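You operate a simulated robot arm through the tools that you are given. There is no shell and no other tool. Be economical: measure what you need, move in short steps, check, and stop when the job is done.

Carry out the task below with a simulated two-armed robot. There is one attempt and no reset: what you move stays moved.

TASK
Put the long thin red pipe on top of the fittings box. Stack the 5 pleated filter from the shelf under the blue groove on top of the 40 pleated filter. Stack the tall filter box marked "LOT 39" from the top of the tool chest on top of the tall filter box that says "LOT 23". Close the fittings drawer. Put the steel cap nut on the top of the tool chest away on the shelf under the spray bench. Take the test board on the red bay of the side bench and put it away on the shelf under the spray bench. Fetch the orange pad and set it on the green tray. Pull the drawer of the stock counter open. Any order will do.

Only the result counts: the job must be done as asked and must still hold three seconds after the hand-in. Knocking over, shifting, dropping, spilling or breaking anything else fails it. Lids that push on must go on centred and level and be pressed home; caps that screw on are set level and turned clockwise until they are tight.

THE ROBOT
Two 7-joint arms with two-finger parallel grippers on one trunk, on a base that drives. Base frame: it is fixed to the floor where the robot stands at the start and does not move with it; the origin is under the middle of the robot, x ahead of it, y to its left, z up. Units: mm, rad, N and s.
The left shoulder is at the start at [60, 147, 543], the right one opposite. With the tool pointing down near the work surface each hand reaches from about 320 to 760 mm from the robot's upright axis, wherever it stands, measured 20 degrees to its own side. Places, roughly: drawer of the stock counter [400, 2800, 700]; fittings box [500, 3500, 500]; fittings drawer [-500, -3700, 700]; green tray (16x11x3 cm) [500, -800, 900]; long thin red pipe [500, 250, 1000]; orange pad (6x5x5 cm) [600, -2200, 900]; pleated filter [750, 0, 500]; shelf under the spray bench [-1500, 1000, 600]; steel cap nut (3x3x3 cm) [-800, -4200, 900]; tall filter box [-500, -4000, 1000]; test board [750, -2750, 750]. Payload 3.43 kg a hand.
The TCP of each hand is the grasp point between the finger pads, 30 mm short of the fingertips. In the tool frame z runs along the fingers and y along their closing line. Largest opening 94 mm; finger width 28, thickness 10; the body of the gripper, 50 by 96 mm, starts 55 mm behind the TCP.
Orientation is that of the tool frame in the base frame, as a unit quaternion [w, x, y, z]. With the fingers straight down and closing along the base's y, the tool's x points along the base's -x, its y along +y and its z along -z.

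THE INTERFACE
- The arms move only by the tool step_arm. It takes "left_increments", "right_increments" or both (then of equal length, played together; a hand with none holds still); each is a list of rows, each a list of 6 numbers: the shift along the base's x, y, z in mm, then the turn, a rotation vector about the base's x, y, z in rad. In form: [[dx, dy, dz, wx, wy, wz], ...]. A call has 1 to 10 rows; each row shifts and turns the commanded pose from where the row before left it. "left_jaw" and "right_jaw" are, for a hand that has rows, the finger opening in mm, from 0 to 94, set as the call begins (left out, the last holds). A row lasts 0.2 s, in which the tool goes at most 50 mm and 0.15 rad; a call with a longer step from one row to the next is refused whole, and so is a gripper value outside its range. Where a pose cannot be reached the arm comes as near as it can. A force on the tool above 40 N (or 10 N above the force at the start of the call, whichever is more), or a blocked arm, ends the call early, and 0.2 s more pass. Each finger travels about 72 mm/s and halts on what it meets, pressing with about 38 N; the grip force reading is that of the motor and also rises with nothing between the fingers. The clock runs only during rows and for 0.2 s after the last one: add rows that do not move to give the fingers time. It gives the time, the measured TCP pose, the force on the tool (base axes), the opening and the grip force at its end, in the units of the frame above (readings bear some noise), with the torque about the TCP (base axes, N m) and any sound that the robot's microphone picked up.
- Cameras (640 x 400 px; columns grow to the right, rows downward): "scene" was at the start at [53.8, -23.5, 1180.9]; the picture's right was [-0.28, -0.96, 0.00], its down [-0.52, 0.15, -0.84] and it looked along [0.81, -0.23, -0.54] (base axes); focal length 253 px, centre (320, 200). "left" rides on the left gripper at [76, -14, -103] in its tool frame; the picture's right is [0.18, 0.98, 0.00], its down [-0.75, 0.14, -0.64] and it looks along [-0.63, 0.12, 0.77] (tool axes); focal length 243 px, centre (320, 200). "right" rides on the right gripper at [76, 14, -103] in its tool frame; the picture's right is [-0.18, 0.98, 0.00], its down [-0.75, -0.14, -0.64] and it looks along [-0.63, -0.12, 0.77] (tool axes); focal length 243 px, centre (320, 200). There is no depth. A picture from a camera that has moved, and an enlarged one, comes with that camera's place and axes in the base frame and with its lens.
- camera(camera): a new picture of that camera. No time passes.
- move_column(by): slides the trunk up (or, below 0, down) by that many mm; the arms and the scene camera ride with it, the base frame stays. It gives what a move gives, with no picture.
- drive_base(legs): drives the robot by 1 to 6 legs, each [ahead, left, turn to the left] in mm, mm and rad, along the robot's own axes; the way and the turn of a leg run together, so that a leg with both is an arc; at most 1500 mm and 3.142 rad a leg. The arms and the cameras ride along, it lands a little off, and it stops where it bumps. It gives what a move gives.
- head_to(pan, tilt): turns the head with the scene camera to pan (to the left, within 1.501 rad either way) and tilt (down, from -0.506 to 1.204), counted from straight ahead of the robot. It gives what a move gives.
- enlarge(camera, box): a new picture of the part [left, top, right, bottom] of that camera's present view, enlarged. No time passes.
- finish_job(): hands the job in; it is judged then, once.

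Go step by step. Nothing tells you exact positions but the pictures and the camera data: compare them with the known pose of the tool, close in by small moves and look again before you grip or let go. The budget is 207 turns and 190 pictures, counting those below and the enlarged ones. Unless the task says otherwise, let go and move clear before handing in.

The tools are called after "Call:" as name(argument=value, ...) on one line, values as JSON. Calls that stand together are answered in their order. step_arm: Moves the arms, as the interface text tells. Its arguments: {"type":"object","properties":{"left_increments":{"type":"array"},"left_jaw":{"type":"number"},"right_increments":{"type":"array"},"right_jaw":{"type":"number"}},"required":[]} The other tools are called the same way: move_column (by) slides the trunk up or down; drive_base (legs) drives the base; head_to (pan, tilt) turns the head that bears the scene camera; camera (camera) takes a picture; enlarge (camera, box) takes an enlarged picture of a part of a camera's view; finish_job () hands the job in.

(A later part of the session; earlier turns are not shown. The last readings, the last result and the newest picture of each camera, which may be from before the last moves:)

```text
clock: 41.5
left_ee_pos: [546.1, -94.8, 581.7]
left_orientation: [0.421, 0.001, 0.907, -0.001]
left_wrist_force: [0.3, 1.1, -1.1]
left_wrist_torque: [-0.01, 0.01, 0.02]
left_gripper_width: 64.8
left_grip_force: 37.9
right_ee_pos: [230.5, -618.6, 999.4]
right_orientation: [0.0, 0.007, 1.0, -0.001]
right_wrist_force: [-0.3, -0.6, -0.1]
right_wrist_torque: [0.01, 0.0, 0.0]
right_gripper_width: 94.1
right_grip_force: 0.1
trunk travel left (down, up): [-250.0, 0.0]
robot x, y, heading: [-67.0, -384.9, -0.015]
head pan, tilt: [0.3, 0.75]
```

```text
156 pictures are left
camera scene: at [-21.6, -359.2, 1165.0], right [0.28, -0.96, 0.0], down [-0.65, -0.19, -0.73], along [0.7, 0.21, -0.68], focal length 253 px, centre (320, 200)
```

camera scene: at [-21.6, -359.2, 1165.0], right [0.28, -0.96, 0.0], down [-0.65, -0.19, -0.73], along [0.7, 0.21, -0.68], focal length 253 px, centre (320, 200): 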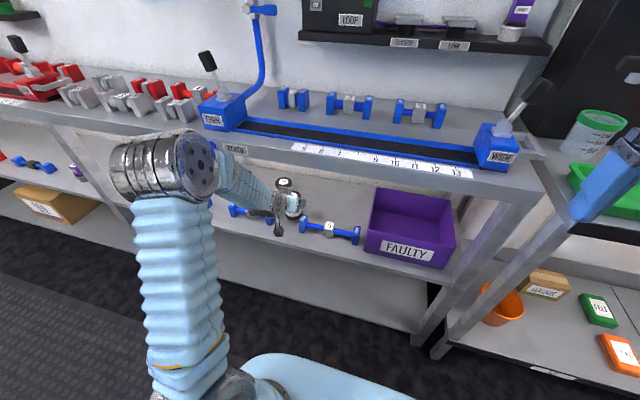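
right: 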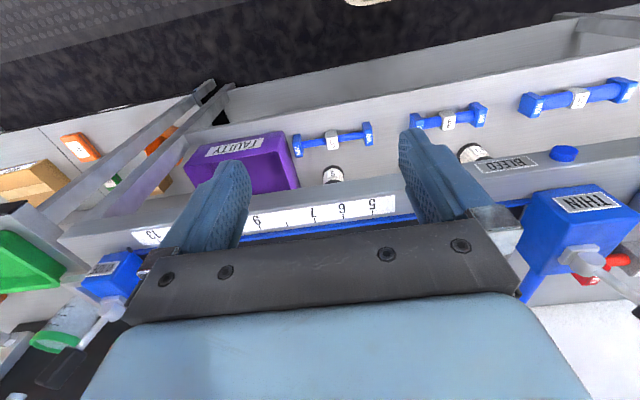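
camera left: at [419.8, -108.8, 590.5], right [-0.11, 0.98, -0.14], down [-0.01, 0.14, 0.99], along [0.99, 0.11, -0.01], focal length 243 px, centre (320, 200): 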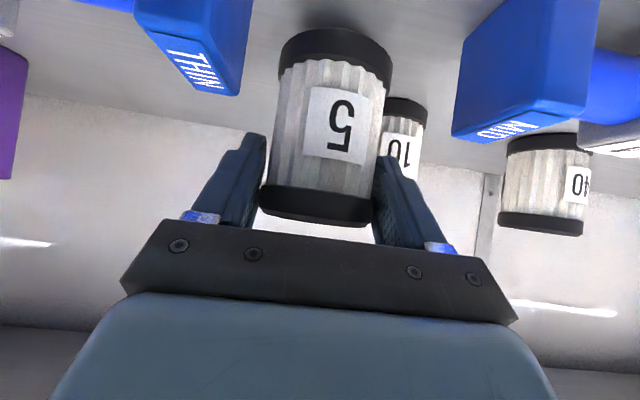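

Call:
step_arm(left_increments=[[0, 0, -4, 0, 0, 0], [0, 0, -4, 0, 0, 0], [0, 0, -3, 0, 0, 0], [0, 0, 0, 0, 0, 0]])

Call:
enlarge(camera="scene", box=[220, 150, 380, 260])

```text
clock: 42.5
left_ee_pos: [547.0, -93.8, 571.6]
left_orientation: [0.422, 0.002, 0.907, -0.003]
left_wrist_force: [0.5, -0.1, -1.1]
left_wrist_torque: [-0.01, 0.02, -0.03]
left_gripper_width: 64.6
left_grip_force: 38.2
right_ee_pos: [230.3, -621.0, 1000.0]
right_orientation: [0.001, 0.007, 1.0, 0.001]
right_wrist_force: [0.0, -0.8, 0.2]
right_wrist_torque: [0.01, 0.0, 0.02]
right_gripper_width: 94.2
right_grip_force: 0.0
trunk travel left (down, up): [-250.0, 0.0]
robot x, y, heading: [-65.9, -385.8, -0.017]
head pan, tilt: [0.3, 0.75]
```

```text
3.64 times, centred on (300, 205) of scene
camera zoom: at [-21.6, -359.3, 1165.0], right [0.28, -0.96, 0.0], down [-0.65, -0.19, -0.73], along [0.7, 0.21, -0.68], focal length 919 px, centre (393, 182)
```

zoom: 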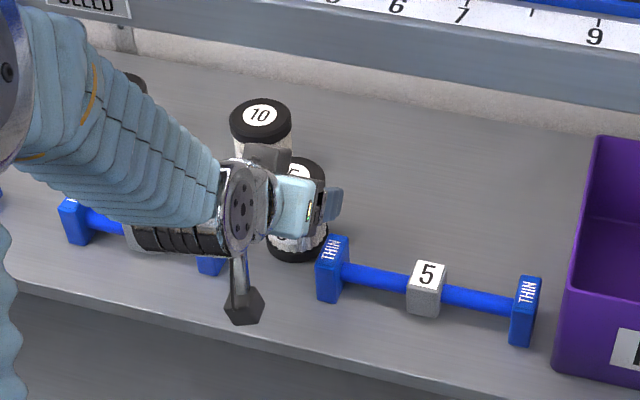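

Call:
step_arm(left_increments=[[0, 0, -1, 0, 0, 0], [0, 0, -1, 0, 0, 0], [0, 0, 0, 0, 0, 0]])

Call:
step_arm(left_increments=[[0, 0, 0, 0, 0, 0], [0, 0, 0, 0, 0, 0]], left_jaw=94)

Call:
camera(camera="left")

```text
clock: 43.3
left_ee_pos: [547.3, -95.2, 571.0]
left_orientation: [0.423, 0.002, 0.906, -0.002]
left_wrist_force: [-0.1, 1.1, 7.6]
left_wrist_torque: [0.18, 0.18, 0.05]
left_gripper_width: 64.7
left_grip_force: 38.2
right_ee_pos: [230.3, -619.9, 999.7]
right_orientation: [0.0, 0.007, 1.0, 0.002]
right_wrist_force: [-0.4, 0.7, 0.5]
right_wrist_torque: [0.01, -0.01, 0.01]
right_gripper_width: 94.0
right_grip_force: 0.1
trunk travel left (down, up): [-250.0, 0.0]
robot x, y, heading: [-68.8, -385.5, -0.016]
head pan, tilt: [0.3, 0.75]
```

```text
clock: 43.9
left_ee_pos: [546.6, -93.9, 570.0]
left_orientation: [0.422, 0.002, 0.907, -0.002]
left_wrist_force: [-0.2, 0.6, -0.3]
left_wrist_torque: [-0.01, 0.0, -0.02]
left_gripper_width: 94.2
left_grip_force: 0.0
right_ee_pos: [230.6, -620.3, 999.6]
right_orientation: [0.001, 0.007, 1.0, 0.0]
right_wrist_force: [0.8, 1.0, 0.5]
right_wrist_torque: [0.02, 0.04, 0.04]
right_gripper_width: 94.2
right_grip_force: 0.1
trunk travel left (down, up): [-250.0, 0.0]
robot x, y, heading: [-66.0, -385.1, -0.013]
head pan, tilt: [0.3, 0.75]
```

```text
154 pictures are left
camera left: at [419.5, -109.4, 577.5], right [-0.11, 0.98, -0.14], down [-0.01, 0.14, 0.99], along [0.99, 0.11, -0.01], focal length 243 px, centre (320, 200)
```

left: 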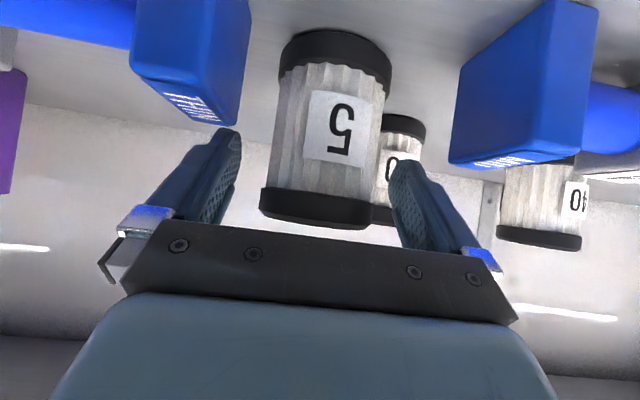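

Call:
step_arm(left_increments=[[0, 0, 2, 0, -0.09, 0], [0, 0, 1, 0, -0.09, 0], [0, 0, 0, 0, -0.082, 0], [0, 0, 0, 0, 0, 0]])

Call:
camera(camera="left")

Call:
enlarge(camera="scene", box=[160, 100, 400, 260])

```text
clock: 44.9
left_ee_pos: [547.6, -94.8, 572.3]
left_orientation: [0.537, 0.002, 0.843, -0.002]
left_wrist_force: [0.3, 0.5, -0.3]
left_wrist_torque: [0.0, 0.0, 0.03]
left_gripper_width: 94.0
left_grip_force: 0.1
right_ee_pos: [230.9, -620.8, 999.4]
right_orientation: [0.001, 0.007, 1.0, 0.0]
right_wrist_force: [0.7, 0.5, -1.2]
right_wrist_torque: [0.0, 0.0, -0.02]
right_gripper_width: 93.9
right_grip_force: 0.0
trunk travel left (down, up): [-250.0, 0.0]
robot x, y, heading: [-71.5, -383.4, -0.013]
head pan, tilt: [0.3, 0.75]
```

```text
153 pictures are left
camera left: at [421.7, -108.8, 546.8], right [-0.07, 0.98, -0.17], down [-0.26, 0.14, 0.95], along [0.96, 0.11, 0.25], focal length 243 px, centre (320, 200)
```

left: 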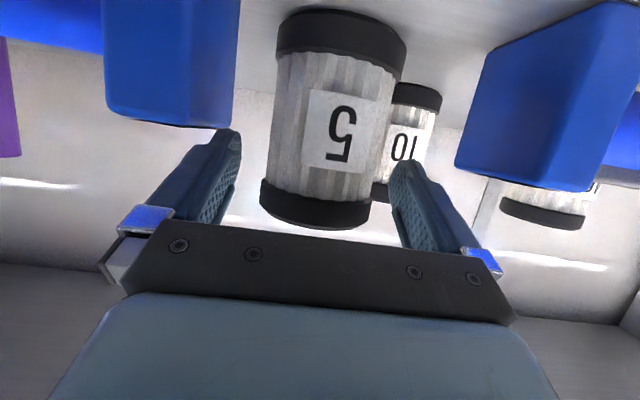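

```text
2.50 times, centred on (280, 180) of scene
camera zoom: at [-21.6, -359.3, 1165.0], right [0.28, -0.96, 0.0], down [-0.65, -0.19, -0.73], along [0.7, 0.21, -0.68], focal length 632 px, centre (420, 250)
```

zoom: 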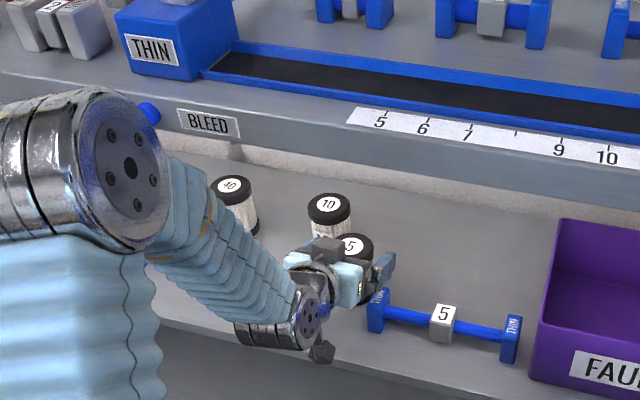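

Call:
step_arm(left_increments=[[0, 0, 0, 0, 0, 0], [0, 0, 0, 0, 0, 0], [0, 0, 0, 0, 0, 0], [0, 0, 0, 0, 0, 0]], left_jaw=40)

Call:
step_arm(left_increments=[[-10, 0, 15, 0, 0, 0], [-25, 0, 25, 0, 0, 0], [-30, 0, 30, 0, 0, 0], [-40, 0, 30, 0, 0, 0], [-40, 0, 10, 0, 0, 0]])

Call:
camera(camera="left")

Call:
enlarge(camera="scene", box=[100, 100, 420, 300])

```text
clock: 45.9
left_ee_pos: [546.9, -95.4, 572.8]
left_orientation: [0.536, 0.001, 0.844, -0.001]
left_wrist_force: [0.5, -0.1, -0.4]
left_wrist_torque: [-0.03, -0.02, -0.01]
left_gripper_width: 64.4
left_grip_force: 38.3
right_ee_pos: [230.5, -619.4, 999.0]
right_orientation: [0.001, 0.006, 1.0, 0.0]
right_wrist_force: [-1.1, -0.7, -1.0]
right_wrist_torque: [-0.02, -0.03, 0.03]
right_gripper_width: 93.9
right_grip_force: 0.1
trunk travel left (down, up): [-250.0, 0.0]
robot x, y, heading: [-68.4, -384.0, -0.018]
head pan, tilt: [0.3, 0.75]
```

```text
clock: 47.1
left_ee_pos: [410.4, -93.5, 684.9]
left_orientation: [0.536, 0.002, 0.844, -0.003]
left_wrist_force: [0.6, 0.8, -0.9]
left_wrist_torque: [0.01, 0.02, 0.01]
left_gripper_width: 64.3
left_grip_force: 38.2
left hand out of reach, approached as far as the arm can: row 5
right_ee_pos: [230.3, -621.2, 999.6]
right_orientation: [0.001, 0.006, 1.0, 0.0]
right_wrist_force: [1.3, -0.6, -0.3]
right_wrist_torque: [0.02, 0.01, -0.02]
right_gripper_width: 93.8
right_grip_force: 0.1
trunk travel left (down, up): [-250.0, 0.0]
robot x, y, heading: [-71.1, -383.6, -0.015]
head pan, tilt: [0.3, 0.75]
```

```text
151 pictures are left
camera left: at [285.5, -107.2, 660.0], right [-0.07, 0.98, -0.17], down [-0.26, 0.14, 0.95], along [0.96, 0.11, 0.25], focal length 243 px, centre (320, 200)
```

left: 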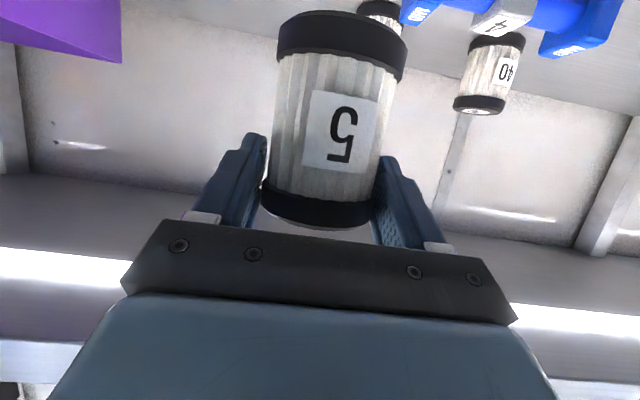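

```text
2.00 times, centred on (260, 200) of scene
camera zoom: at [-21.3, -359.4, 1165.0], right [0.28, -0.96, 0.0], down [-0.65, -0.19, -0.73], along [0.7, 0.21, -0.68], focal length 506 px, centre (440, 200)
```

zoom: 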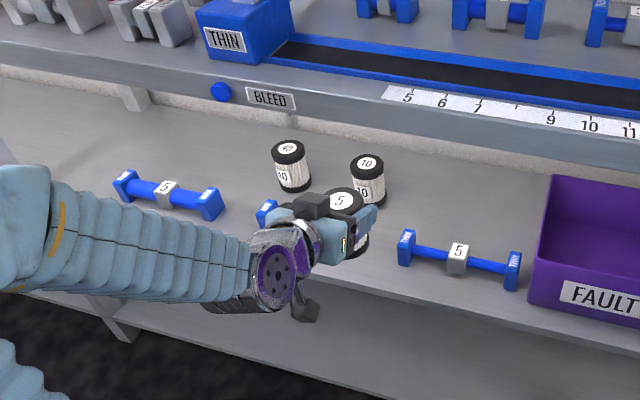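

Call:
drive_base(legs=[[0, 320, 0]])

Call:
step_arm(left_increments=[[0, -33, 3, 0, 0, 0], [0, -33, 3, 0, 0, 0], [0, -30, 3, 0, 0, 0]])

Call:
head_to(pan=0.1, tilt=0.75)

Call:
camera(camera="left")

Call:
camera(camera="scene")

```text
clock: 49.3
left_ee_pos: [415.6, 228.1, 685.1]
left_orientation: [0.536, 0.002, 0.844, -0.002]
left_wrist_force: [1.2, -1.0, -1.2]
left_wrist_torque: [0.0, -0.02, 0.01]
left_gripper_width: 64.6
left_grip_force: 37.9
right_ee_pos: [234.1, -299.3, 998.4]
right_orientation: [0.002, 0.006, 1.0, 0.0]
right_wrist_force: [0.1, -0.4, 0.0]
right_wrist_torque: [0.04, 0.01, 0.0]
right_gripper_width: 94.1
right_grip_force: 0.0
trunk travel left (down, up): [-250.0, 0.0]
robot x, y, heading: [-64.6, -67.9, -0.01]
head pan, tilt: [0.3, 0.75]
```

```text
clock: 50.1
left_ee_pos: [427.5, 133.5, 698.8]
left_orientation: [0.536, 0.001, 0.844, -0.001]
left_wrist_force: [0.0, -0.3, -1.6]
left_wrist_torque: [0.03, -0.02, -0.03]
left_gripper_width: 64.1
left_grip_force: 38.1
left hand out of reach, approached as far as the arm can: row 1, 2
right_ee_pos: [235.2, -299.6, 999.1]
right_orientation: [0.001, 0.007, 1.0, 0.0]
right_wrist_force: [-0.4, -0.8, -0.2]
right_wrist_torque: [-0.02, 0.01, -0.02]
right_gripper_width: 93.8
right_grip_force: 0.1
trunk travel left (down, up): [-250.0, 0.0]
robot x, y, heading: [-63.1, -62.8, -0.014]
head pan, tilt: [0.3, 0.75]
```

```text
clock: 50.8
left_ee_pos: [427.6, 135.1, 698.7]
left_orientation: [0.537, 0.002, 0.844, -0.003]
left_wrist_force: [0.4, 0.0, -1.2]
left_wrist_torque: [0.01, 0.03, 0.0]
left_gripper_width: 64.1
left_grip_force: 38.2
right_ee_pos: [235.5, -299.2, 998.6]
right_orientation: [0.001, 0.007, 1.0, 0.001]
right_wrist_force: [-0.1, 0.5, -0.4]
right_wrist_torque: [0.01, -0.02, 0.03]
right_gripper_width: 93.9
right_grip_force: 0.1
trunk travel left (down, up): [-250.0, 0.0]
robot x, y, heading: [-63.1, -66.0, -0.016]
head pan, tilt: [0.099, 0.75]
```

```text
149 pictures are left
camera left: at [303.0, 120.5, 673.6], right [-0.07, 0.98, -0.17], down [-0.26, 0.14, 0.95], along [0.96, 0.11, 0.25], focal length 243 px, centre (320, 200)
```

left: 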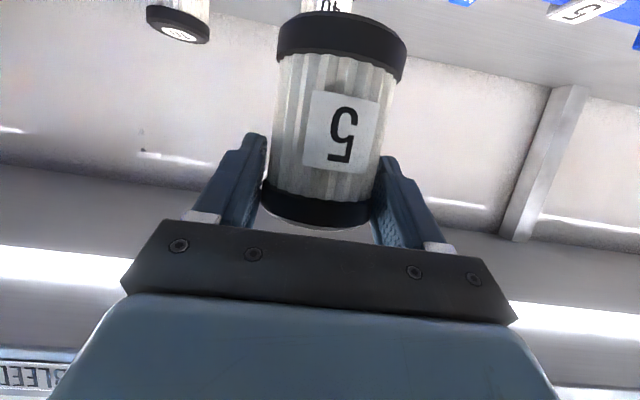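

```text
148 pictures are left
camera scene: at [-13.8, -55.2, 1165.0], right [0.09, -1.0, 0.0], down [-0.68, -0.06, -0.73], along [0.73, 0.06, -0.68], focal length 253 px, centre (320, 200)
```

scene: 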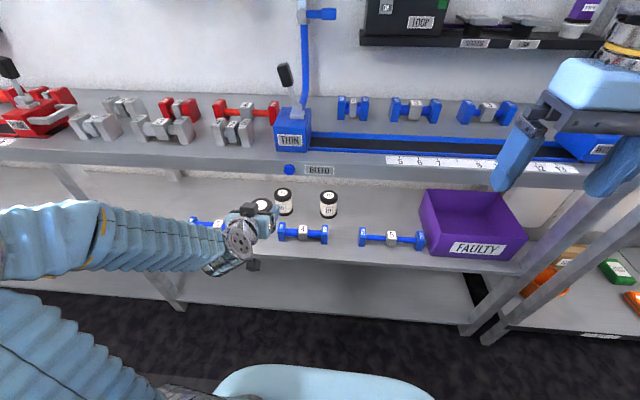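

Call:
enlarge(camera="scene", box=[220, 160, 380, 260])

Call:
enlarge(camera="left", box=[240, 0, 440, 125])

```text
4.00 times, centred on (300, 210) of scene
camera zoom: at [-13.8, -55.2, 1165.0], right [0.09, -1.0, 0.0], down [-0.68, -0.06, -0.73], along [0.73, 0.06, -0.68], focal length 1011 px, centre (400, 160)
```

zoom: 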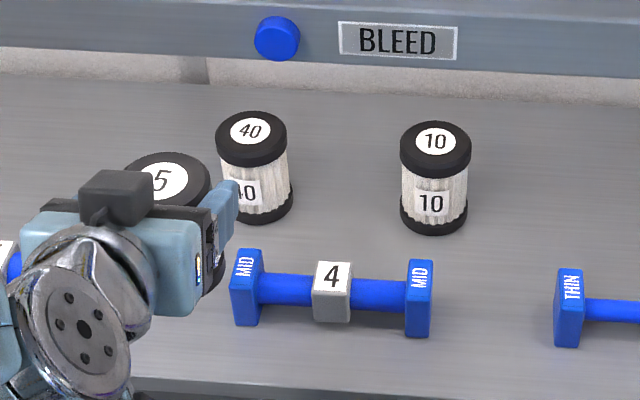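

```text
3.20 times, centred on (340, 62) of left
camera zoom: at [303.0, 120.5, 673.6], right [-0.07, 0.98, -0.17], down [-0.26, 0.14, 0.95], along [0.96, 0.11, 0.25], focal length 776 px, centre (256, 640)
```

zoom: 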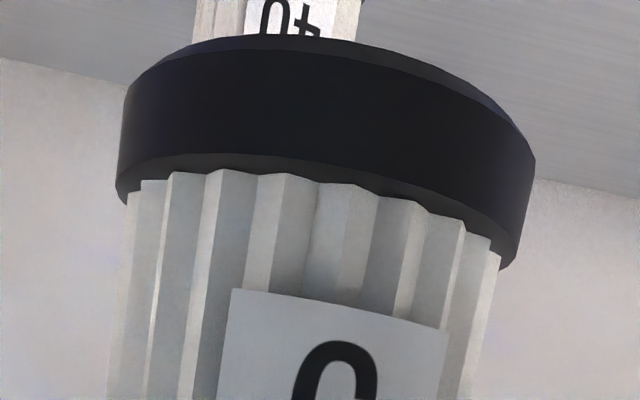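

Relative measurement puts the stacking target for the TCP at ≈[624,132]. Moving in above the "40" with margin.

Call:
step_arm(left_increments=[[28, 0, -4, 0, 0, 0], [28, 0, -4, 0, 0, 0], [28, 0, -3, 0, 0, 0], [28, -1, -3, 0, 0, 0], [28, -1, -3, 0, 0, 0], [28, -1, -2, 0, 0, 0], [28, 0, 0, 0, 0, 0], [0, 0, 0, 0, 0, 0]])

Call:
camera(camera="left")

Call:
enlarge(camera="scene", box=[180, 130, 380, 260])

```text
clock: 52.6
left_ee_pos: [614.5, 130.6, 678.0]
left_orientation: [0.534, 0.003, 0.846, -0.002]
left_wrist_force: [-0.4, -0.1, -1.3]
left_wrist_torque: [-0.01, 0.05, 0.03]
left_gripper_width: 64.0
left_grip_force: 37.7
right_ee_pos: [230.0, -298.9, 1000.7]
right_orientation: [0.004, 0.007, 1.0, 0.0]
right_wrist_force: [0.0, -0.1, -0.9]
right_wrist_torque: [-0.02, 0.01, -0.01]
right_gripper_width: 94.1
right_grip_force: 0.1
trunk travel left (down, up): [-250.0, 0.0]
robot x, y, heading: [-62.2, -63.3, -0.013]
head pan, tilt: [0.099, 0.75]
```

```text
145 pictures are left
camera left: at [489.1, 117.2, 653.5], right [-0.07, 0.98, -0.17], down [-0.25, 0.14, 0.96], along [0.96, 0.11, 0.24], focal length 243 px, centre (320, 200)
```

left: 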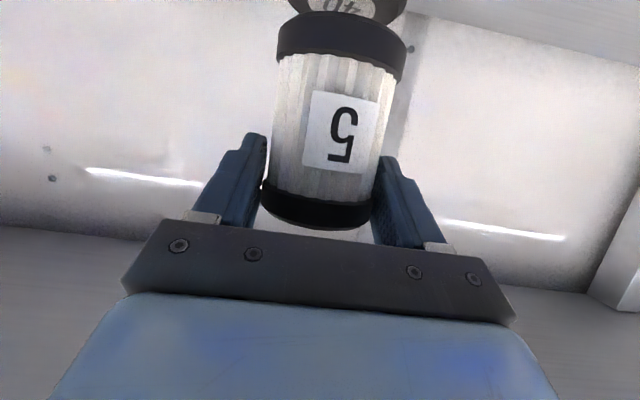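

```text
3.08 times, centred on (280, 195) of scene
camera zoom: at [-21.1, -54.1, 1164.4], right [0.09, -1.0, 0.0], down [-0.68, -0.06, -0.74], along [0.73, 0.06, -0.68], focal length 778 px, centre (443, 215)
```

zoom: 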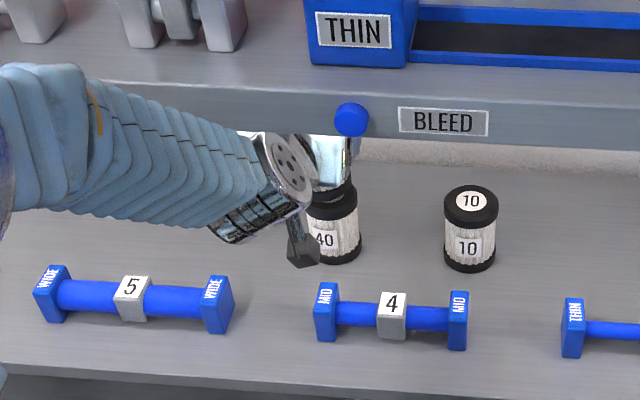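

The arm seems to touch the deck lip a little (body leaned back), and there is height to spare, so I lower 12 mm and re-check.

Call:
step_arm(left_increments=[[-6, 0, -6, 0, 0, 0], [0, 0, -6, 0, 0, 0], [0, 0, 0, 0, 0, 0]])

Call:
camera(camera="left")

Call:
enlarge(camera="scene", box=[180, 130, 380, 260])

```text
clock: 53.4
left_ee_pos: [618.4, 130.9, 669.6]
left_orientation: [0.537, 0.002, 0.844, -0.003]
left_wrist_force: [-0.2, -0.5, -1.6]
left_wrist_torque: [-0.02, -0.02, 0.01]
left_gripper_width: 64.3
left_grip_force: 38.4
right_ee_pos: [235.9, -299.5, 1000.5]
right_orientation: [0.001, 0.007, 1.0, 0.0]
right_wrist_force: [0.7, 0.7, 0.8]
right_wrist_torque: [0.02, 0.0, -0.03]
right_gripper_width: 94.1
right_grip_force: 0.0
trunk travel left (down, up): [-250.0, 0.0]
robot x, y, heading: [-64.3, -61.9, -0.01]
head pan, tilt: [0.099, 0.75]
```

```text
143 pictures are left
camera left: at [493.3, 117.1, 643.7], right [-0.07, 0.98, -0.17], down [-0.26, 0.14, 0.95], along [0.96, 0.11, 0.25], focal length 243 px, centre (320, 200)
```

left: 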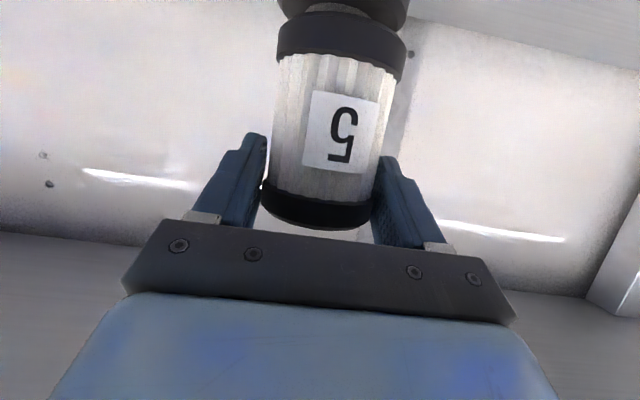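

```text
3.08 times, centred on (280, 195) of scene
camera zoom: at [-13.1, -55.3, 1165.2], right [0.08, -1.0, 0.0], down [-0.68, -0.06, -0.73], along [0.73, 0.06, -0.68], focal length 778 px, centre (443, 215)
```

zoom: 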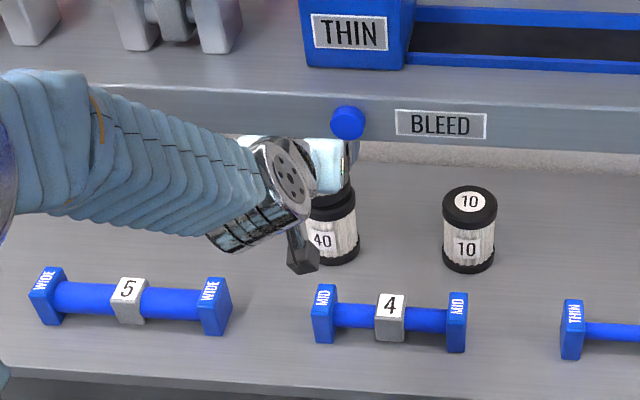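

Call:
step_arm(left_increments=[[6, 1, -4, 0, 0, 0], [0, 0, -3, 0, 0, 0], [0, 0, 0, 0, 0, 0]])

Call:
enlarge(camera="left", box=[240, 0, 440, 125])

```text
clock: 54.2
left_ee_pos: [623.1, 132.5, 660.6]
left_orientation: [0.536, 0.001, 0.844, -0.002]
left_wrist_force: [0.7, 1.3, -1.7]
left_wrist_torque: [-0.02, 0.03, 0.05]
left_gripper_width: 64.2
left_grip_force: 37.7
right_ee_pos: [235.6, -298.2, 998.9]
right_orientation: [0.001, 0.007, 1.0, 0.0]
right_wrist_force: [-0.4, 0.6, 0.1]
right_wrist_torque: [0.0, -0.04, -0.01]
right_gripper_width: 93.9
right_grip_force: 0.0
trunk travel left (down, up): [-250.0, 0.0]
robot x, y, heading: [-64.6, -62.6, -0.01]
head pan, tilt: [0.099, 0.75]
```

```text
3.20 times, centred on (340, 62) of left
camera zoom: at [498.5, 117.8, 635.3], right [-0.07, 0.98, -0.17], down [-0.26, 0.14, 0.95], along [0.96, 0.11, 0.25], focal length 776 px, centre (256, 640)
```

zoom: 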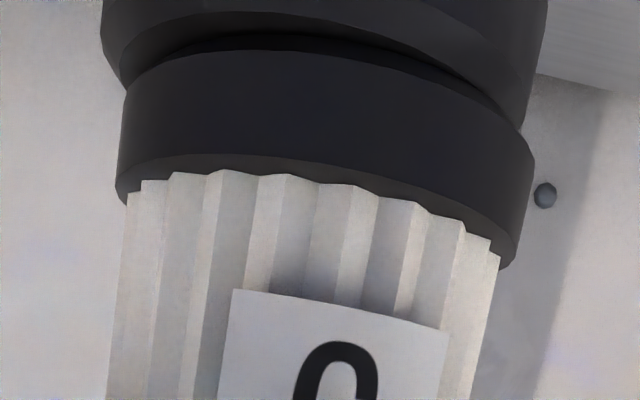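

Alignment looks within 2 mm; nudging and lowering to contact.

Call:
step_arm(left_increments=[[0, -1.5, -1, 0, 0, 0], [0, 0, -1, 0, 0, 0], [0, 0, -1, 0, 0, 0], [0, 0, 0, 0, 0, 0]])

Call:
enlarge(camera="left", box=[240, 0, 440, 125])

```text
clock: 55.2
left_ee_pos: [624.2, 132.0, 660.3]
left_orientation: [0.539, 0.002, 0.842, -0.001]
left_wrist_force: [-1.9, 0.8, 14.5]
left_wrist_torque: [0.26, 0.14, 0.02]
left_gripper_width: 64.0
left_grip_force: 37.9
right_ee_pos: [233.4, -298.8, 999.6]
right_orientation: [0.0, 0.007, 1.0, 0.001]
right_wrist_force: [1.1, 0.7, -0.5]
right_wrist_torque: [0.0, 0.01, -0.01]
right_gripper_width: 94.1
right_grip_force: 0.1
trunk travel left (down, up): [-250.0, 0.0]
robot x, y, heading: [-65.4, -63.4, -0.01]
head pan, tilt: [0.099, 0.75]
```

```text
3.20 times, centred on (340, 62) of left
camera zoom: at [499.1, 116.3, 634.0], right [-0.07, 0.98, -0.17], down [-0.27, 0.14, 0.95], along [0.96, 0.11, 0.25], focal length 776 px, centre (256, 640)
```

zoom: 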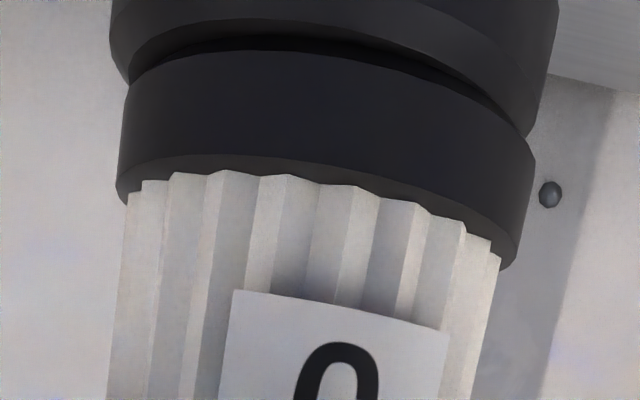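

Call:
step_arm(left_increments=[[0, 0, 0, 0, 0, 0], [0, 0, 0, 0, 0, 0], [0, 0, 0, 0, 0, 0]], left_jaw=94)

Call:
step_arm(left_increments=[[-20, 0, 1, 0, 0, 0], [-30, 0, 3, 0, 0, 0], [-40, 0, 5, 0, 0, 0], [-40, 0, 5, 0, 0, 0], [-40, 0, 5, 0, 0, 0]])

Call:
camera(camera="scene")

Call:
camera(camera="left")

```text
clock: 56.0
left_ee_pos: [624.5, 130.4, 657.7]
left_orientation: [0.536, 0.002, 0.844, -0.003]
left_wrist_force: [0.4, 1.0, -0.1]
left_wrist_torque: [0.01, -0.02, 0.02]
left_gripper_width: 93.9
left_grip_force: 0.1
right_ee_pos: [234.2, -299.4, 1000.5]
right_orientation: [0.001, 0.007, 1.0, 0.0]
right_wrist_force: [0.7, -0.8, -0.2]
right_wrist_torque: [0.0, 0.04, 0.0]
right_gripper_width: 93.9
right_grip_force: 0.0
trunk travel left (down, up): [-250.0, 0.0]
robot x, y, heading: [-68.3, -64.7, -0.019]
head pan, tilt: [0.099, 0.75]
```

```text
clock: 57.2
left_ee_pos: [453.7, 129.8, 676.6]
left_orientation: [0.537, 0.001, 0.844, -0.002]
left_wrist_force: [-0.1, -0.4, -0.7]
left_wrist_torque: [0.0, -0.02, 0.01]
left_gripper_width: 94.2
left_grip_force: 0.1
right_ee_pos: [235.4, -299.3, 999.2]
right_orientation: [0.001, 0.006, 1.0, -0.001]
right_wrist_force: [-0.3, -0.5, -0.7]
right_wrist_torque: [0.02, 0.04, 0.02]
right_gripper_width: 94.0
right_grip_force: 0.2
trunk travel left (down, up): [-250.0, 0.0]
robot x, y, heading: [-65.7, -62.1, -0.015]
head pan, tilt: [0.099, 0.75]
```

```text
139 pictures are left
camera scene: at [-13.6, -55.3, 1165.0], right [0.08, -1.0, 0.0], down [-0.68, -0.06, -0.73], along [0.73, 0.06, -0.68], focal length 253 px, centre (320, 200)
```

scene: 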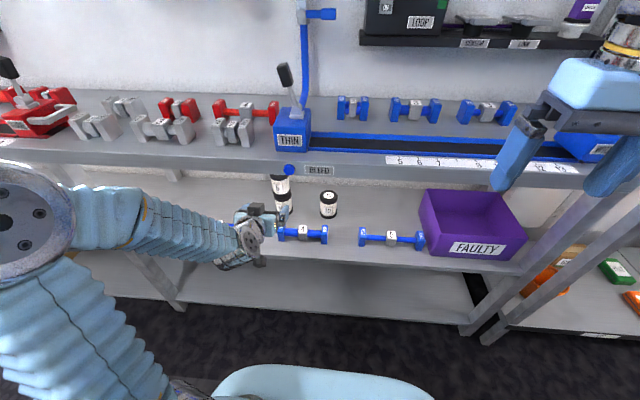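

```text
138 pictures are left
camera left: at [328.2, 115.5, 650.5], right [-0.07, 0.98, -0.17], down [-0.26, 0.14, 0.95], along [0.96, 0.11, 0.25], focal length 243 px, centre (320, 200)
```

left: 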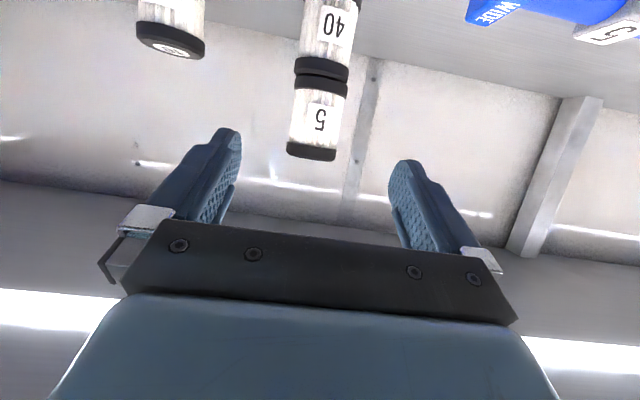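

The stack stands straight. Now I back off, raise the left hand and turn it down with the closing line along x for the pipe.

Call:
drive_base(legs=[[-150, 0, 0]])

Call:
step_arm(left_increments=[[0, 0, 40, 0, 0.12, 0], [0, 0, 40, 0, 0.12, 0], [0, 0, 40, 0, 0.12, 0], [0, 0, 40, 0, 0.12, 0], [0, 0, 40, 0, 0.12, 0], [0, 0, 40, 0, 0.12, 0], [0, 0, 40, 0, 0.12, 0], [0, 0, 40, 0, 0.12, 0], [0, 0, 40, 0, 0.12, 0], [0, 0, 10, 0, 0.054, 0]])

Call:
step_arm(left_increments=[[0, 0, 0, 0, 0, 0.15], [0, 0, 0, 0, 0, 0.15], [0, 0, 0, 0, 0, 0.15], [0, 0, 0, 0, 0, 0.15], [0, 0, 0, 0, 0, 0.15], [0, 0, 0, 0, 0, 0.15], [0, 0, 0, 0, 0, 0.15], [0, 0, 0, 0, 0, 0.15], [0, 0, 0, 0, 0, 0.15], [0, 0, 0, 0, 0, 0.15]], left_jaw=70)

Call:
head_to(pan=0.2, tilt=0.6)

Call:
camera(camera="scene")

```text
clock: 58.6
left_ee_pos: [303.1, 133.2, 676.2]
left_orientation: [0.536, 0.002, 0.844, -0.002]
left_wrist_force: [0.1, 0.0, 0.2]
left_wrist_torque: [-0.03, -0.04, 0.02]
left_gripper_width: 94.1
left_grip_force: 0.1
right_ee_pos: [87.1, -296.7, 999.3]
right_orientation: [0.001, 0.005, 1.0, 0.001]
right_wrist_force: [-0.2, 0.1, -0.1]
right_wrist_torque: [-0.02, 0.01, 0.03]
right_gripper_width: 94.3
right_grip_force: 0.0
trunk travel left (down, up): [-250.0, 0.0]
robot x, y, heading: [-217.1, -61.3, -0.013]
head pan, tilt: [0.099, 0.75]
```

```text
clock: 60.8
left_ee_pos: [263.1, 129.9, 966.1]
left_orientation: [-0.001, 0.0, 1.0, -0.002]
left_wrist_force: [-0.7, 0.0, -0.5]
left_wrist_torque: [-0.03, -0.05, -0.01]
left_gripper_width: 94.0
left_grip_force: 0.1
left hand out of reach, approached as far as the arm can: row 8, 9, 10
right_ee_pos: [86.9, -295.8, 1000.9]
right_orientation: [0.001, 0.006, 1.0, 0.0]
right_wrist_force: [-0.2, 0.7, 0.3]
right_wrist_torque: [0.0, -0.02, -0.01]
right_gripper_width: 93.9
right_grip_force: 0.0
trunk travel left (down, up): [-250.0, 0.0]
robot x, y, heading: [-213.7, -60.4, -0.012]
head pan, tilt: [0.099, 0.75]
```

```text
clock: 63.0
left_ee_pos: [262.7, 128.8, 966.2]
left_orientation: [0.0, -0.683, 0.73, -0.002]
left_wrist_force: [0.5, 0.0, -0.5]
left_wrist_torque: [0.0, -0.02, 0.0]
left_gripper_width: 70.0
left_grip_force: 0.0
right_ee_pos: [85.6, -296.1, 1000.0]
right_orientation: [0.001, 0.005, 1.0, 0.0]
right_wrist_force: [0.4, 0.4, -0.5]
right_wrist_torque: [-0.04, 0.01, -0.01]
right_gripper_width: 94.1
right_grip_force: 0.0
trunk travel left (down, up): [-250.0, 0.0]
robot x, y, heading: [-214.7, -62.0, -0.012]
head pan, tilt: [0.099, 0.75]
```

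```text
clock: 63.7
left_ee_pos: [262.3, 127.7, 965.8]
left_orientation: [0.001, -0.681, 0.732, -0.001]
left_wrist_force: [-1.1, -1.1, -1.3]
left_wrist_torque: [0.0, 0.02, 0.02]
left_gripper_width: 70.0
left_grip_force: 0.0
right_ee_pos: [86.3, -296.0, 999.4]
right_orientation: [0.001, 0.006, 1.0, -0.001]
right_wrist_force: [-0.2, 0.0, -1.0]
right_wrist_torque: [0.03, 0.01, 0.0]
right_gripper_width: 94.2
right_grip_force: 0.1
trunk travel left (down, up): [-250.0, 0.0]
robot x, y, heading: [-216.8, -60.8, -0.012]
head pan, tilt: [0.201, 0.6]
```

```text
137 pictures are left
camera scene: at [-159.8, -43.8, 1177.8], right [0.19, -0.98, 0.0], down [-0.56, -0.11, -0.82], along [0.81, 0.15, -0.57], focal length 253 px, centre (320, 200)
```

scene: 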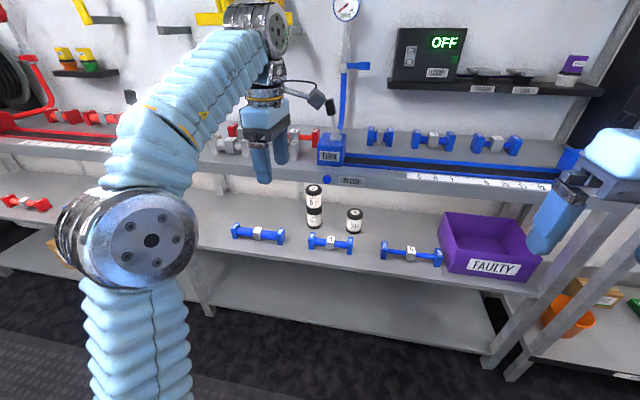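

The camera should sit on the +y side to avoid the blue standpipe; I turn the wrist the other way round and approach.

Call:
step_arm(left_increments=[[0, 0, 4, 0, 0, -0.15], [0, 0, 4, 0, 0, -0.15], [0, 0, 4, 0, 0, -0.15], [0, 0, 4, 0, 0, -0.15], [0, 0, 4, 0, 0, -0.15], [0, 0, 4, 0, 0, -0.15], [0, 0, 4, 0, 0, -0.15], [0, 0, 4, 0, 0, -0.15], [0, 0, 4, 0, 0, -0.15], [0, 0, 4, 0, 0, -0.15]])

Call:
step_arm(left_increments=[[0, 0, 0, 0, 0, -0.15], [0, 0, 0, 0, 0, -0.15], [0, 0, 0, 0, 0, -0.15], [0, 0, 0, 0, 0, -0.15], [0, 0, 0, 0, 0, -0.15], [0, 0, 0, 0, 0, -0.15], [0, 0, 0, 0, 0, -0.15], [0, 0, 0, 0, 0, -0.15], [0, 0, 0, 0, 0, -0.15], [0, 0, 0, 0, 0, -0.15]])

Call:
drive_base(legs=[[130, 20, 0]])

Call:
camera(camera="scene")

Call:
camera(camera="left")

```text
clock: 65.9
left_ee_pos: [249.5, 127.3, 973.3]
left_orientation: [0.001, 0.0, 1.0, -0.001]
left_wrist_force: [0.2, 0.4, -1.0]
left_wrist_torque: [-0.01, 0.01, 0.01]
left_gripper_width: 70.2
left_grip_force: 0.2
left hand out of reach, approached as far as the arm can: row 2, 3, 4, 5, 6, 7, 8, 9, 10
right_ee_pos: [85.0, -296.8, 999.9]
right_orientation: [0.0, 0.005, 1.0, 0.001]
right_wrist_force: [0.8, 0.5, 0.6]
right_wrist_torque: [0.0, 0.03, -0.01]
right_gripper_width: 93.9
right_grip_force: 0.0
trunk travel left (down, up): [-250.0, 0.0]
robot x, y, heading: [-215.6, -63.0, -0.015]
head pan, tilt: [0.201, 0.6]
```

```text
clock: 68.1
left_ee_pos: [114.0, 21.9, 815.4]
left_orientation: [0.0, 0.681, 0.733, -0.001]
left_wrist_force: [0.3, -0.4, 0.6]
left_wrist_torque: [0.01, -0.03, -0.01]
left_gripper_width: 69.7
left_grip_force: 0.1
left hand out of reach, approached as far as the arm can: row 1, 2, 3, 4, 5, 6, 7, 8, 9, 10
right_ee_pos: [85.9, -296.8, 1000.7]
right_orientation: [0.001, 0.006, 1.0, 0.0]
right_wrist_force: [0.7, -0.5, 0.8]
right_wrist_torque: [0.0, 0.01, 0.02]
right_gripper_width: 94.0
right_grip_force: 0.0
trunk travel left (down, up): [-250.0, 0.0]
robot x, y, heading: [-212.6, -63.1, -0.014]
head pan, tilt: [0.201, 0.6]
```

```text
clock: 69.3
left_ee_pos: [244.0, 39.6, 815.4]
left_orientation: [-0.001, 0.681, 0.733, 0.0]
left_wrist_force: [-0.5, -0.5, 0.7]
left_wrist_torque: [-0.01, 0.0, 0.03]
left_gripper_width: 70.2
left_grip_force: 0.1
right_ee_pos: [214.1, -278.1, 1000.0]
right_orientation: [0.001, 0.006, 1.0, 0.001]
right_wrist_force: [-0.3, 0.0, 0.5]
right_wrist_torque: [0.04, -0.03, 0.0]
right_gripper_width: 94.2
right_grip_force: 0.1
trunk travel left (down, up): [-250.0, 0.0]
robot x, y, heading: [-87.2, -45.4, -0.013]
head pan, tilt: [0.201, 0.6]
```

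```text
136 pictures are left
camera scene: at [-30.8, -25.2, 1177.9], right [0.19, -0.98, 0.0], down [-0.55, -0.11, -0.83], along [0.81, 0.15, -0.56], focal length 253 px, centre (320, 200)
```

scene: 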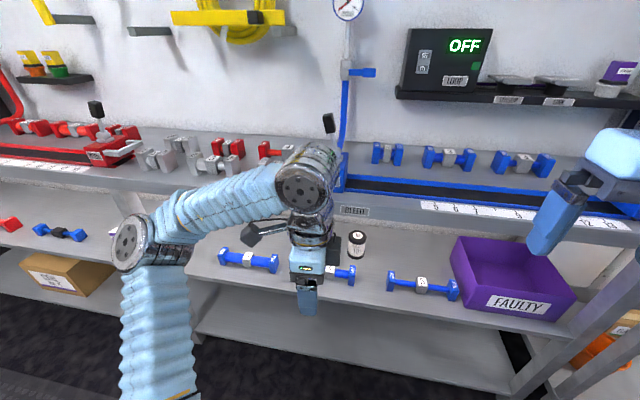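

```text
135 pictures are left
camera left: at [224.3, 114.2, 918.4], right [0.97, 0.26, 0.0], down [0.2, -0.74, 0.64], along [0.16, -0.62, -0.77], focal length 243 px, centre (320, 200)
```

left: 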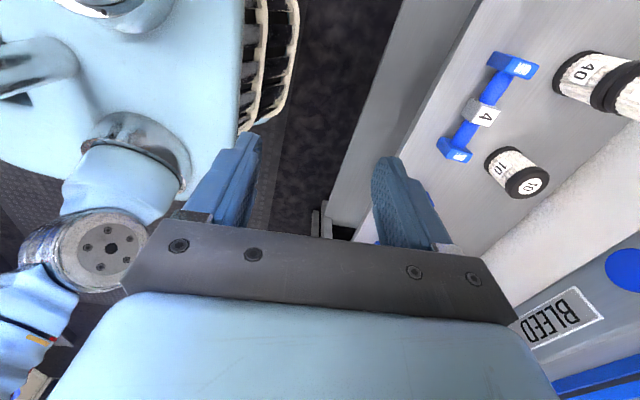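

Call:
step_arm(left_increments=[[0, 20, 25, 0, 0, -0.07], [0, 20, 25, 0, 0, 0], [0, 20, 25, 0, 0, 0], [0, 20, 25, 0, 0, 0], [20, 20, 25, 0, 0, 0], [20, 20, 25, 0, 0, 0]])

Call:
camera(camera="scene")

```text
clock: 70.8
left_ee_pos: [170.1, 66.5, 859.4]
left_orientation: [0.0, 0.705, 0.709, -0.001]
left_wrist_force: [0.5, -0.2, 0.4]
left_wrist_torque: [-0.01, 0.01, 0.0]
left_gripper_width: 70.1
left_grip_force: 0.0
left hand out of reach, approached as far as the arm can: row 1, 2, 3, 4, 5, 6
right_ee_pos: [214.7, -278.3, 999.9]
right_orientation: [0.001, 0.005, 1.0, -0.001]
right_wrist_force: [-0.8, 0.4, 0.3]
right_wrist_torque: [0.01, 0.0, 0.02]
right_gripper_width: 94.0
right_grip_force: 0.1
trunk travel left (down, up): [-250.0, 0.0]
robot x, y, heading: [-85.7, -42.0, -0.01]
head pan, tilt: [0.201, 0.6]
```

```text
134 pictures are left
camera scene: at [-30.7, -25.2, 1177.9], right [0.19, -0.98, 0.0], down [-0.56, -0.11, -0.83], along [0.81, 0.15, -0.56], focal length 253 px, centre (320, 200)
```

scene: 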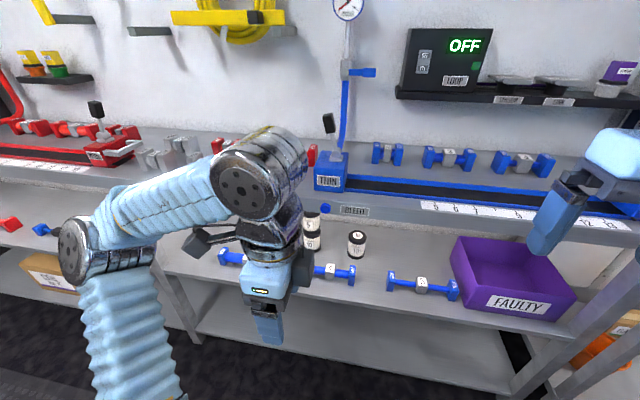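

Call:
step_arm(left_increments=[[40, 0, -10, 0, 0, 0], [40, 0, -10, 0, 0, 0], [30, 0, -10, 0, 0, 0], [0, 0, -10, 0, 0, 0], [0, 0, -10, 0, 0, 0]])

```text
clock: 72.0
left_ee_pos: [237.0, 37.1, 779.1]
left_orientation: [-0.001, 0.706, 0.708, 0.0]
left_wrist_force: [0.1, -0.3, 0.2]
left_wrist_torque: [0.05, 0.02, -0.02]
left_gripper_width: 69.9
left_grip_force: 0.0
left hand out of reach, approached as far as the arm can: row 1, 2, 3
right_ee_pos: [214.5, -278.3, 1000.0]
right_orientation: [0.001, 0.006, 1.0, 0.0]
right_wrist_force: [-0.8, -0.8, -0.7]
right_wrist_torque: [-0.05, 0.01, 0.03]
right_gripper_width: 93.9
right_grip_force: 0.1
trunk travel left (down, up): [-250.0, 0.0]
robot x, y, heading: [-87.3, -43.4, -0.014]
head pan, tilt: [0.201, 0.6]
```

The left arm dislikes this yaw; the right arm has the mirrored range, so I return the left hand to neutral and use the right one for the pipe.

Call:
step_arm(left_increments=[[0, 0, 15, 0, 0, 0.15], [0, 0, 15, 0, 0, 0.15], [0, 0, 20, 0, 0, 0.15], [0, 0, 20, 0, 0, 0.15], [0, 0, 20, 0, 0, 0.15], [0, 0, 20, 0, 0, 0.15], [0, 0, 20, 0, 0, 0.15], [0, 0, 20, 0, 0, 0.15], [0, 0, 20, 0, 0, 0.15], [0, 0, 20, 0, 0, 0.15]])

Call:
step_arm(left_increments=[[0, 0, 10, 0, 0, 0.07], [0, 0, 10, 0, 0, 0], [0, 0, 10, 0, 0, 0]])

Call:
step_arm(right_increments=[[0, 0, 0, 0, 0, -0.15], [0, 0, 0, 0, 0, -0.15], [0, 0, 0, 0, 0, -0.15], [0, 0, 0, 0, 0, -0.15], [0, 0, 0, 0, 0, -0.15], [0, 0, 0, 0, 0, -0.15], [0, 0, 0, 0, 0, -0.15], [0, 0, 0, 0, 0, -0.15], [0, 0, 0, 0, 0, -0.15], [0, 0, 0, 0, 0, -0.15]], right_jaw=70)

Call:
drive_base(legs=[[0, 440, 0]])

Call:
head_to(pan=-0.2, tilt=0.5)

Call:
camera(camera="scene")

Call:
camera(camera="right")

```text
clock: 74.2
left_ee_pos: [238.1, 34.3, 970.9]
left_orientation: [0.0, 0.033, 0.999, -0.002]
left_wrist_force: [1.1, 0.4, -0.4]
left_wrist_torque: [-0.01, 0.04, 0.01]
left_gripper_width: 69.8
left_grip_force: 0.2
right_ee_pos: [215.0, -277.8, 999.1]
right_orientation: [0.001, 0.007, 1.0, -0.001]
right_wrist_force: [0.4, -0.2, 0.8]
right_wrist_torque: [-0.02, 0.03, 0.02]
right_gripper_width: 94.1
right_grip_force: 0.1
trunk travel left (down, up): [-250.0, 0.0]
robot x, y, heading: [-84.2, -42.6, -0.013]
head pan, tilt: [0.201, 0.6]
```

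```text
clock: 75.0
left_ee_pos: [238.6, 31.8, 982.6]
left_orientation: [-0.002, -0.002, 1.0, 0.003]
left_wrist_force: [-0.3, -0.1, -0.4]
left_wrist_torque: [0.01, 0.01, 0.0]
left_gripper_width: 69.9
left_grip_force: 0.0
left hand out of reach, approached as far as the arm can: row 2, 3
right_ee_pos: [214.7, -278.2, 998.9]
right_orientation: [0.002, 0.005, 1.0, 0.001]
right_wrist_force: [1.0, 0.9, 0.1]
right_wrist_torque: [0.0, 0.01, 0.0]
right_gripper_width: 93.8
right_grip_force: 0.0
trunk travel left (down, up): [-250.0, 0.0]
robot x, y, heading: [-84.3, -41.9, -0.015]
head pan, tilt: [0.201, 0.6]
```

```text
clock: 77.2
left_ee_pos: [238.9, 31.8, 982.2]
left_orientation: [-0.003, -0.002, 1.0, 0.003]
left_wrist_force: [-0.4, 0.5, -0.4]
left_wrist_torque: [0.01, -0.01, 0.01]
left_gripper_width: 69.9
left_grip_force: 0.2
right_ee_pos: [215.1, -277.2, 1000.2]
right_orientation: [0.001, 0.686, 0.727, 0.0]
right_wrist_force: [0.1, -0.2, 0.1]
right_wrist_torque: [0.01, 0.0, 0.0]
right_gripper_width: 69.7
right_grip_force: 0.0
trunk travel left (down, up): [-250.0, 0.0]
robot x, y, heading: [-84.5, -46.0, -0.016]
head pan, tilt: [0.201, 0.6]
```

```text
clock: 79.8
left_ee_pos: [245.0, 468.8, 982.3]
left_orientation: [-0.003, 0.001, 1.0, 0.003]
left_wrist_force: [-0.9, -1.4, 1.1]
left_wrist_torque: [0.0, -0.04, -0.02]
left_gripper_width: 69.9
left_grip_force: 0.0
right_ee_pos: [219.9, 158.7, 1000.1]
right_orientation: [0.001, 0.686, 0.728, 0.0]
right_wrist_force: [0.1, 0.5, 0.0]
right_wrist_torque: [0.0, -0.01, 0.03]
right_gripper_width: 70.3
right_grip_force: 0.0
trunk travel left (down, up): [-250.0, 0.0]
robot x, y, heading: [-82.7, 397.7, -0.013]
head pan, tilt: [0.201, 0.6]
```

```text
clock: 80.7
left_ee_pos: [244.3, 469.7, 982.7]
left_orientation: [-0.003, 0.0, 1.0, 0.003]
left_wrist_force: [-1.2, -0.6, 0.2]
left_wrist_torque: [0.02, 0.0, 0.0]
left_gripper_width: 70.0
left_grip_force: 0.1
right_ee_pos: [220.9, 160.1, 998.5]
right_orientation: [0.0, 0.686, 0.727, -0.001]
right_wrist_force: [0.1, 0.6, -0.2]
right_wrist_torque: [-0.01, 0.0, 0.01]
right_gripper_width: 70.0
right_grip_force: 0.0
trunk travel left (down, up): [-250.0, 0.0]
robot x, y, heading: [-73.8, 392.6, -0.014]
head pan, tilt: [-0.201, 0.499]
```

```text
133 pictures are left
camera scene: at [-23.1, 376.5, 1186.9], right [-0.21, -0.98, 0.0], down [-0.47, 0.1, -0.88], along [0.86, -0.18, -0.48], focal length 253 px, centre (320, 200)
```

scene: 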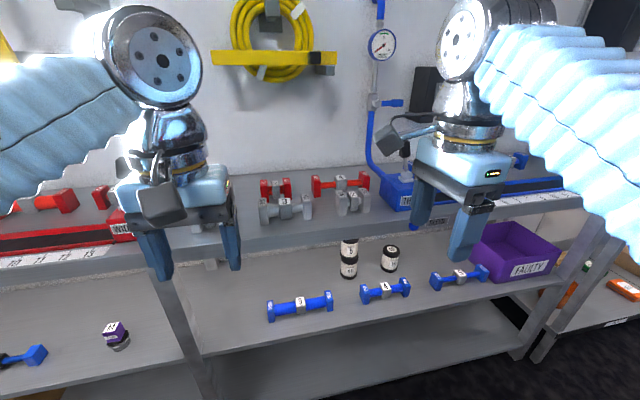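

```text
132 pictures are left
camera right: at [230.4, 235.9, 1102.0], right [0.99, -0.12, 0.0], down [-0.1, -0.76, 0.64], along [-0.08, -0.64, -0.77], focal length 243 px, centre (320, 200)
```

right: 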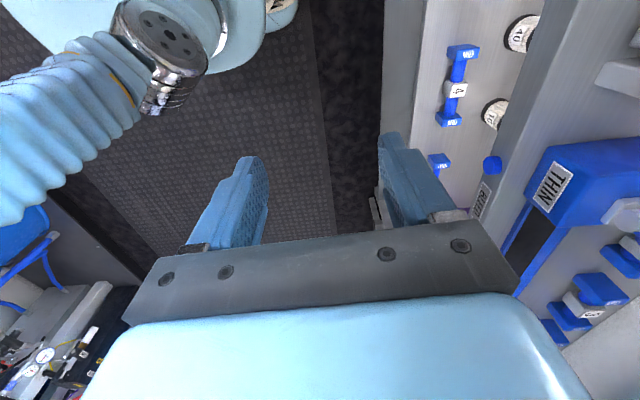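

Call:
enlarge(camera="scene", box=[240, 140, 440, 265])

```text
3.20 times, centred on (340, 202) of scene
camera zoom: at [-23.1, 376.5, 1186.9], right [-0.21, -0.98, 0.0], down [-0.47, 0.1, -0.88], along [0.86, -0.18, -0.48], focal length 809 px, centre (256, 192)
```

zoom: 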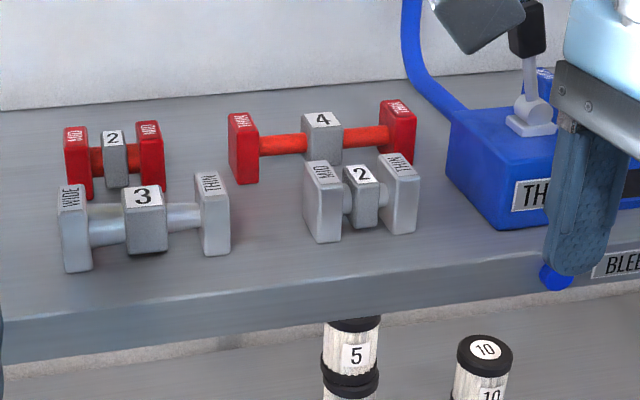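

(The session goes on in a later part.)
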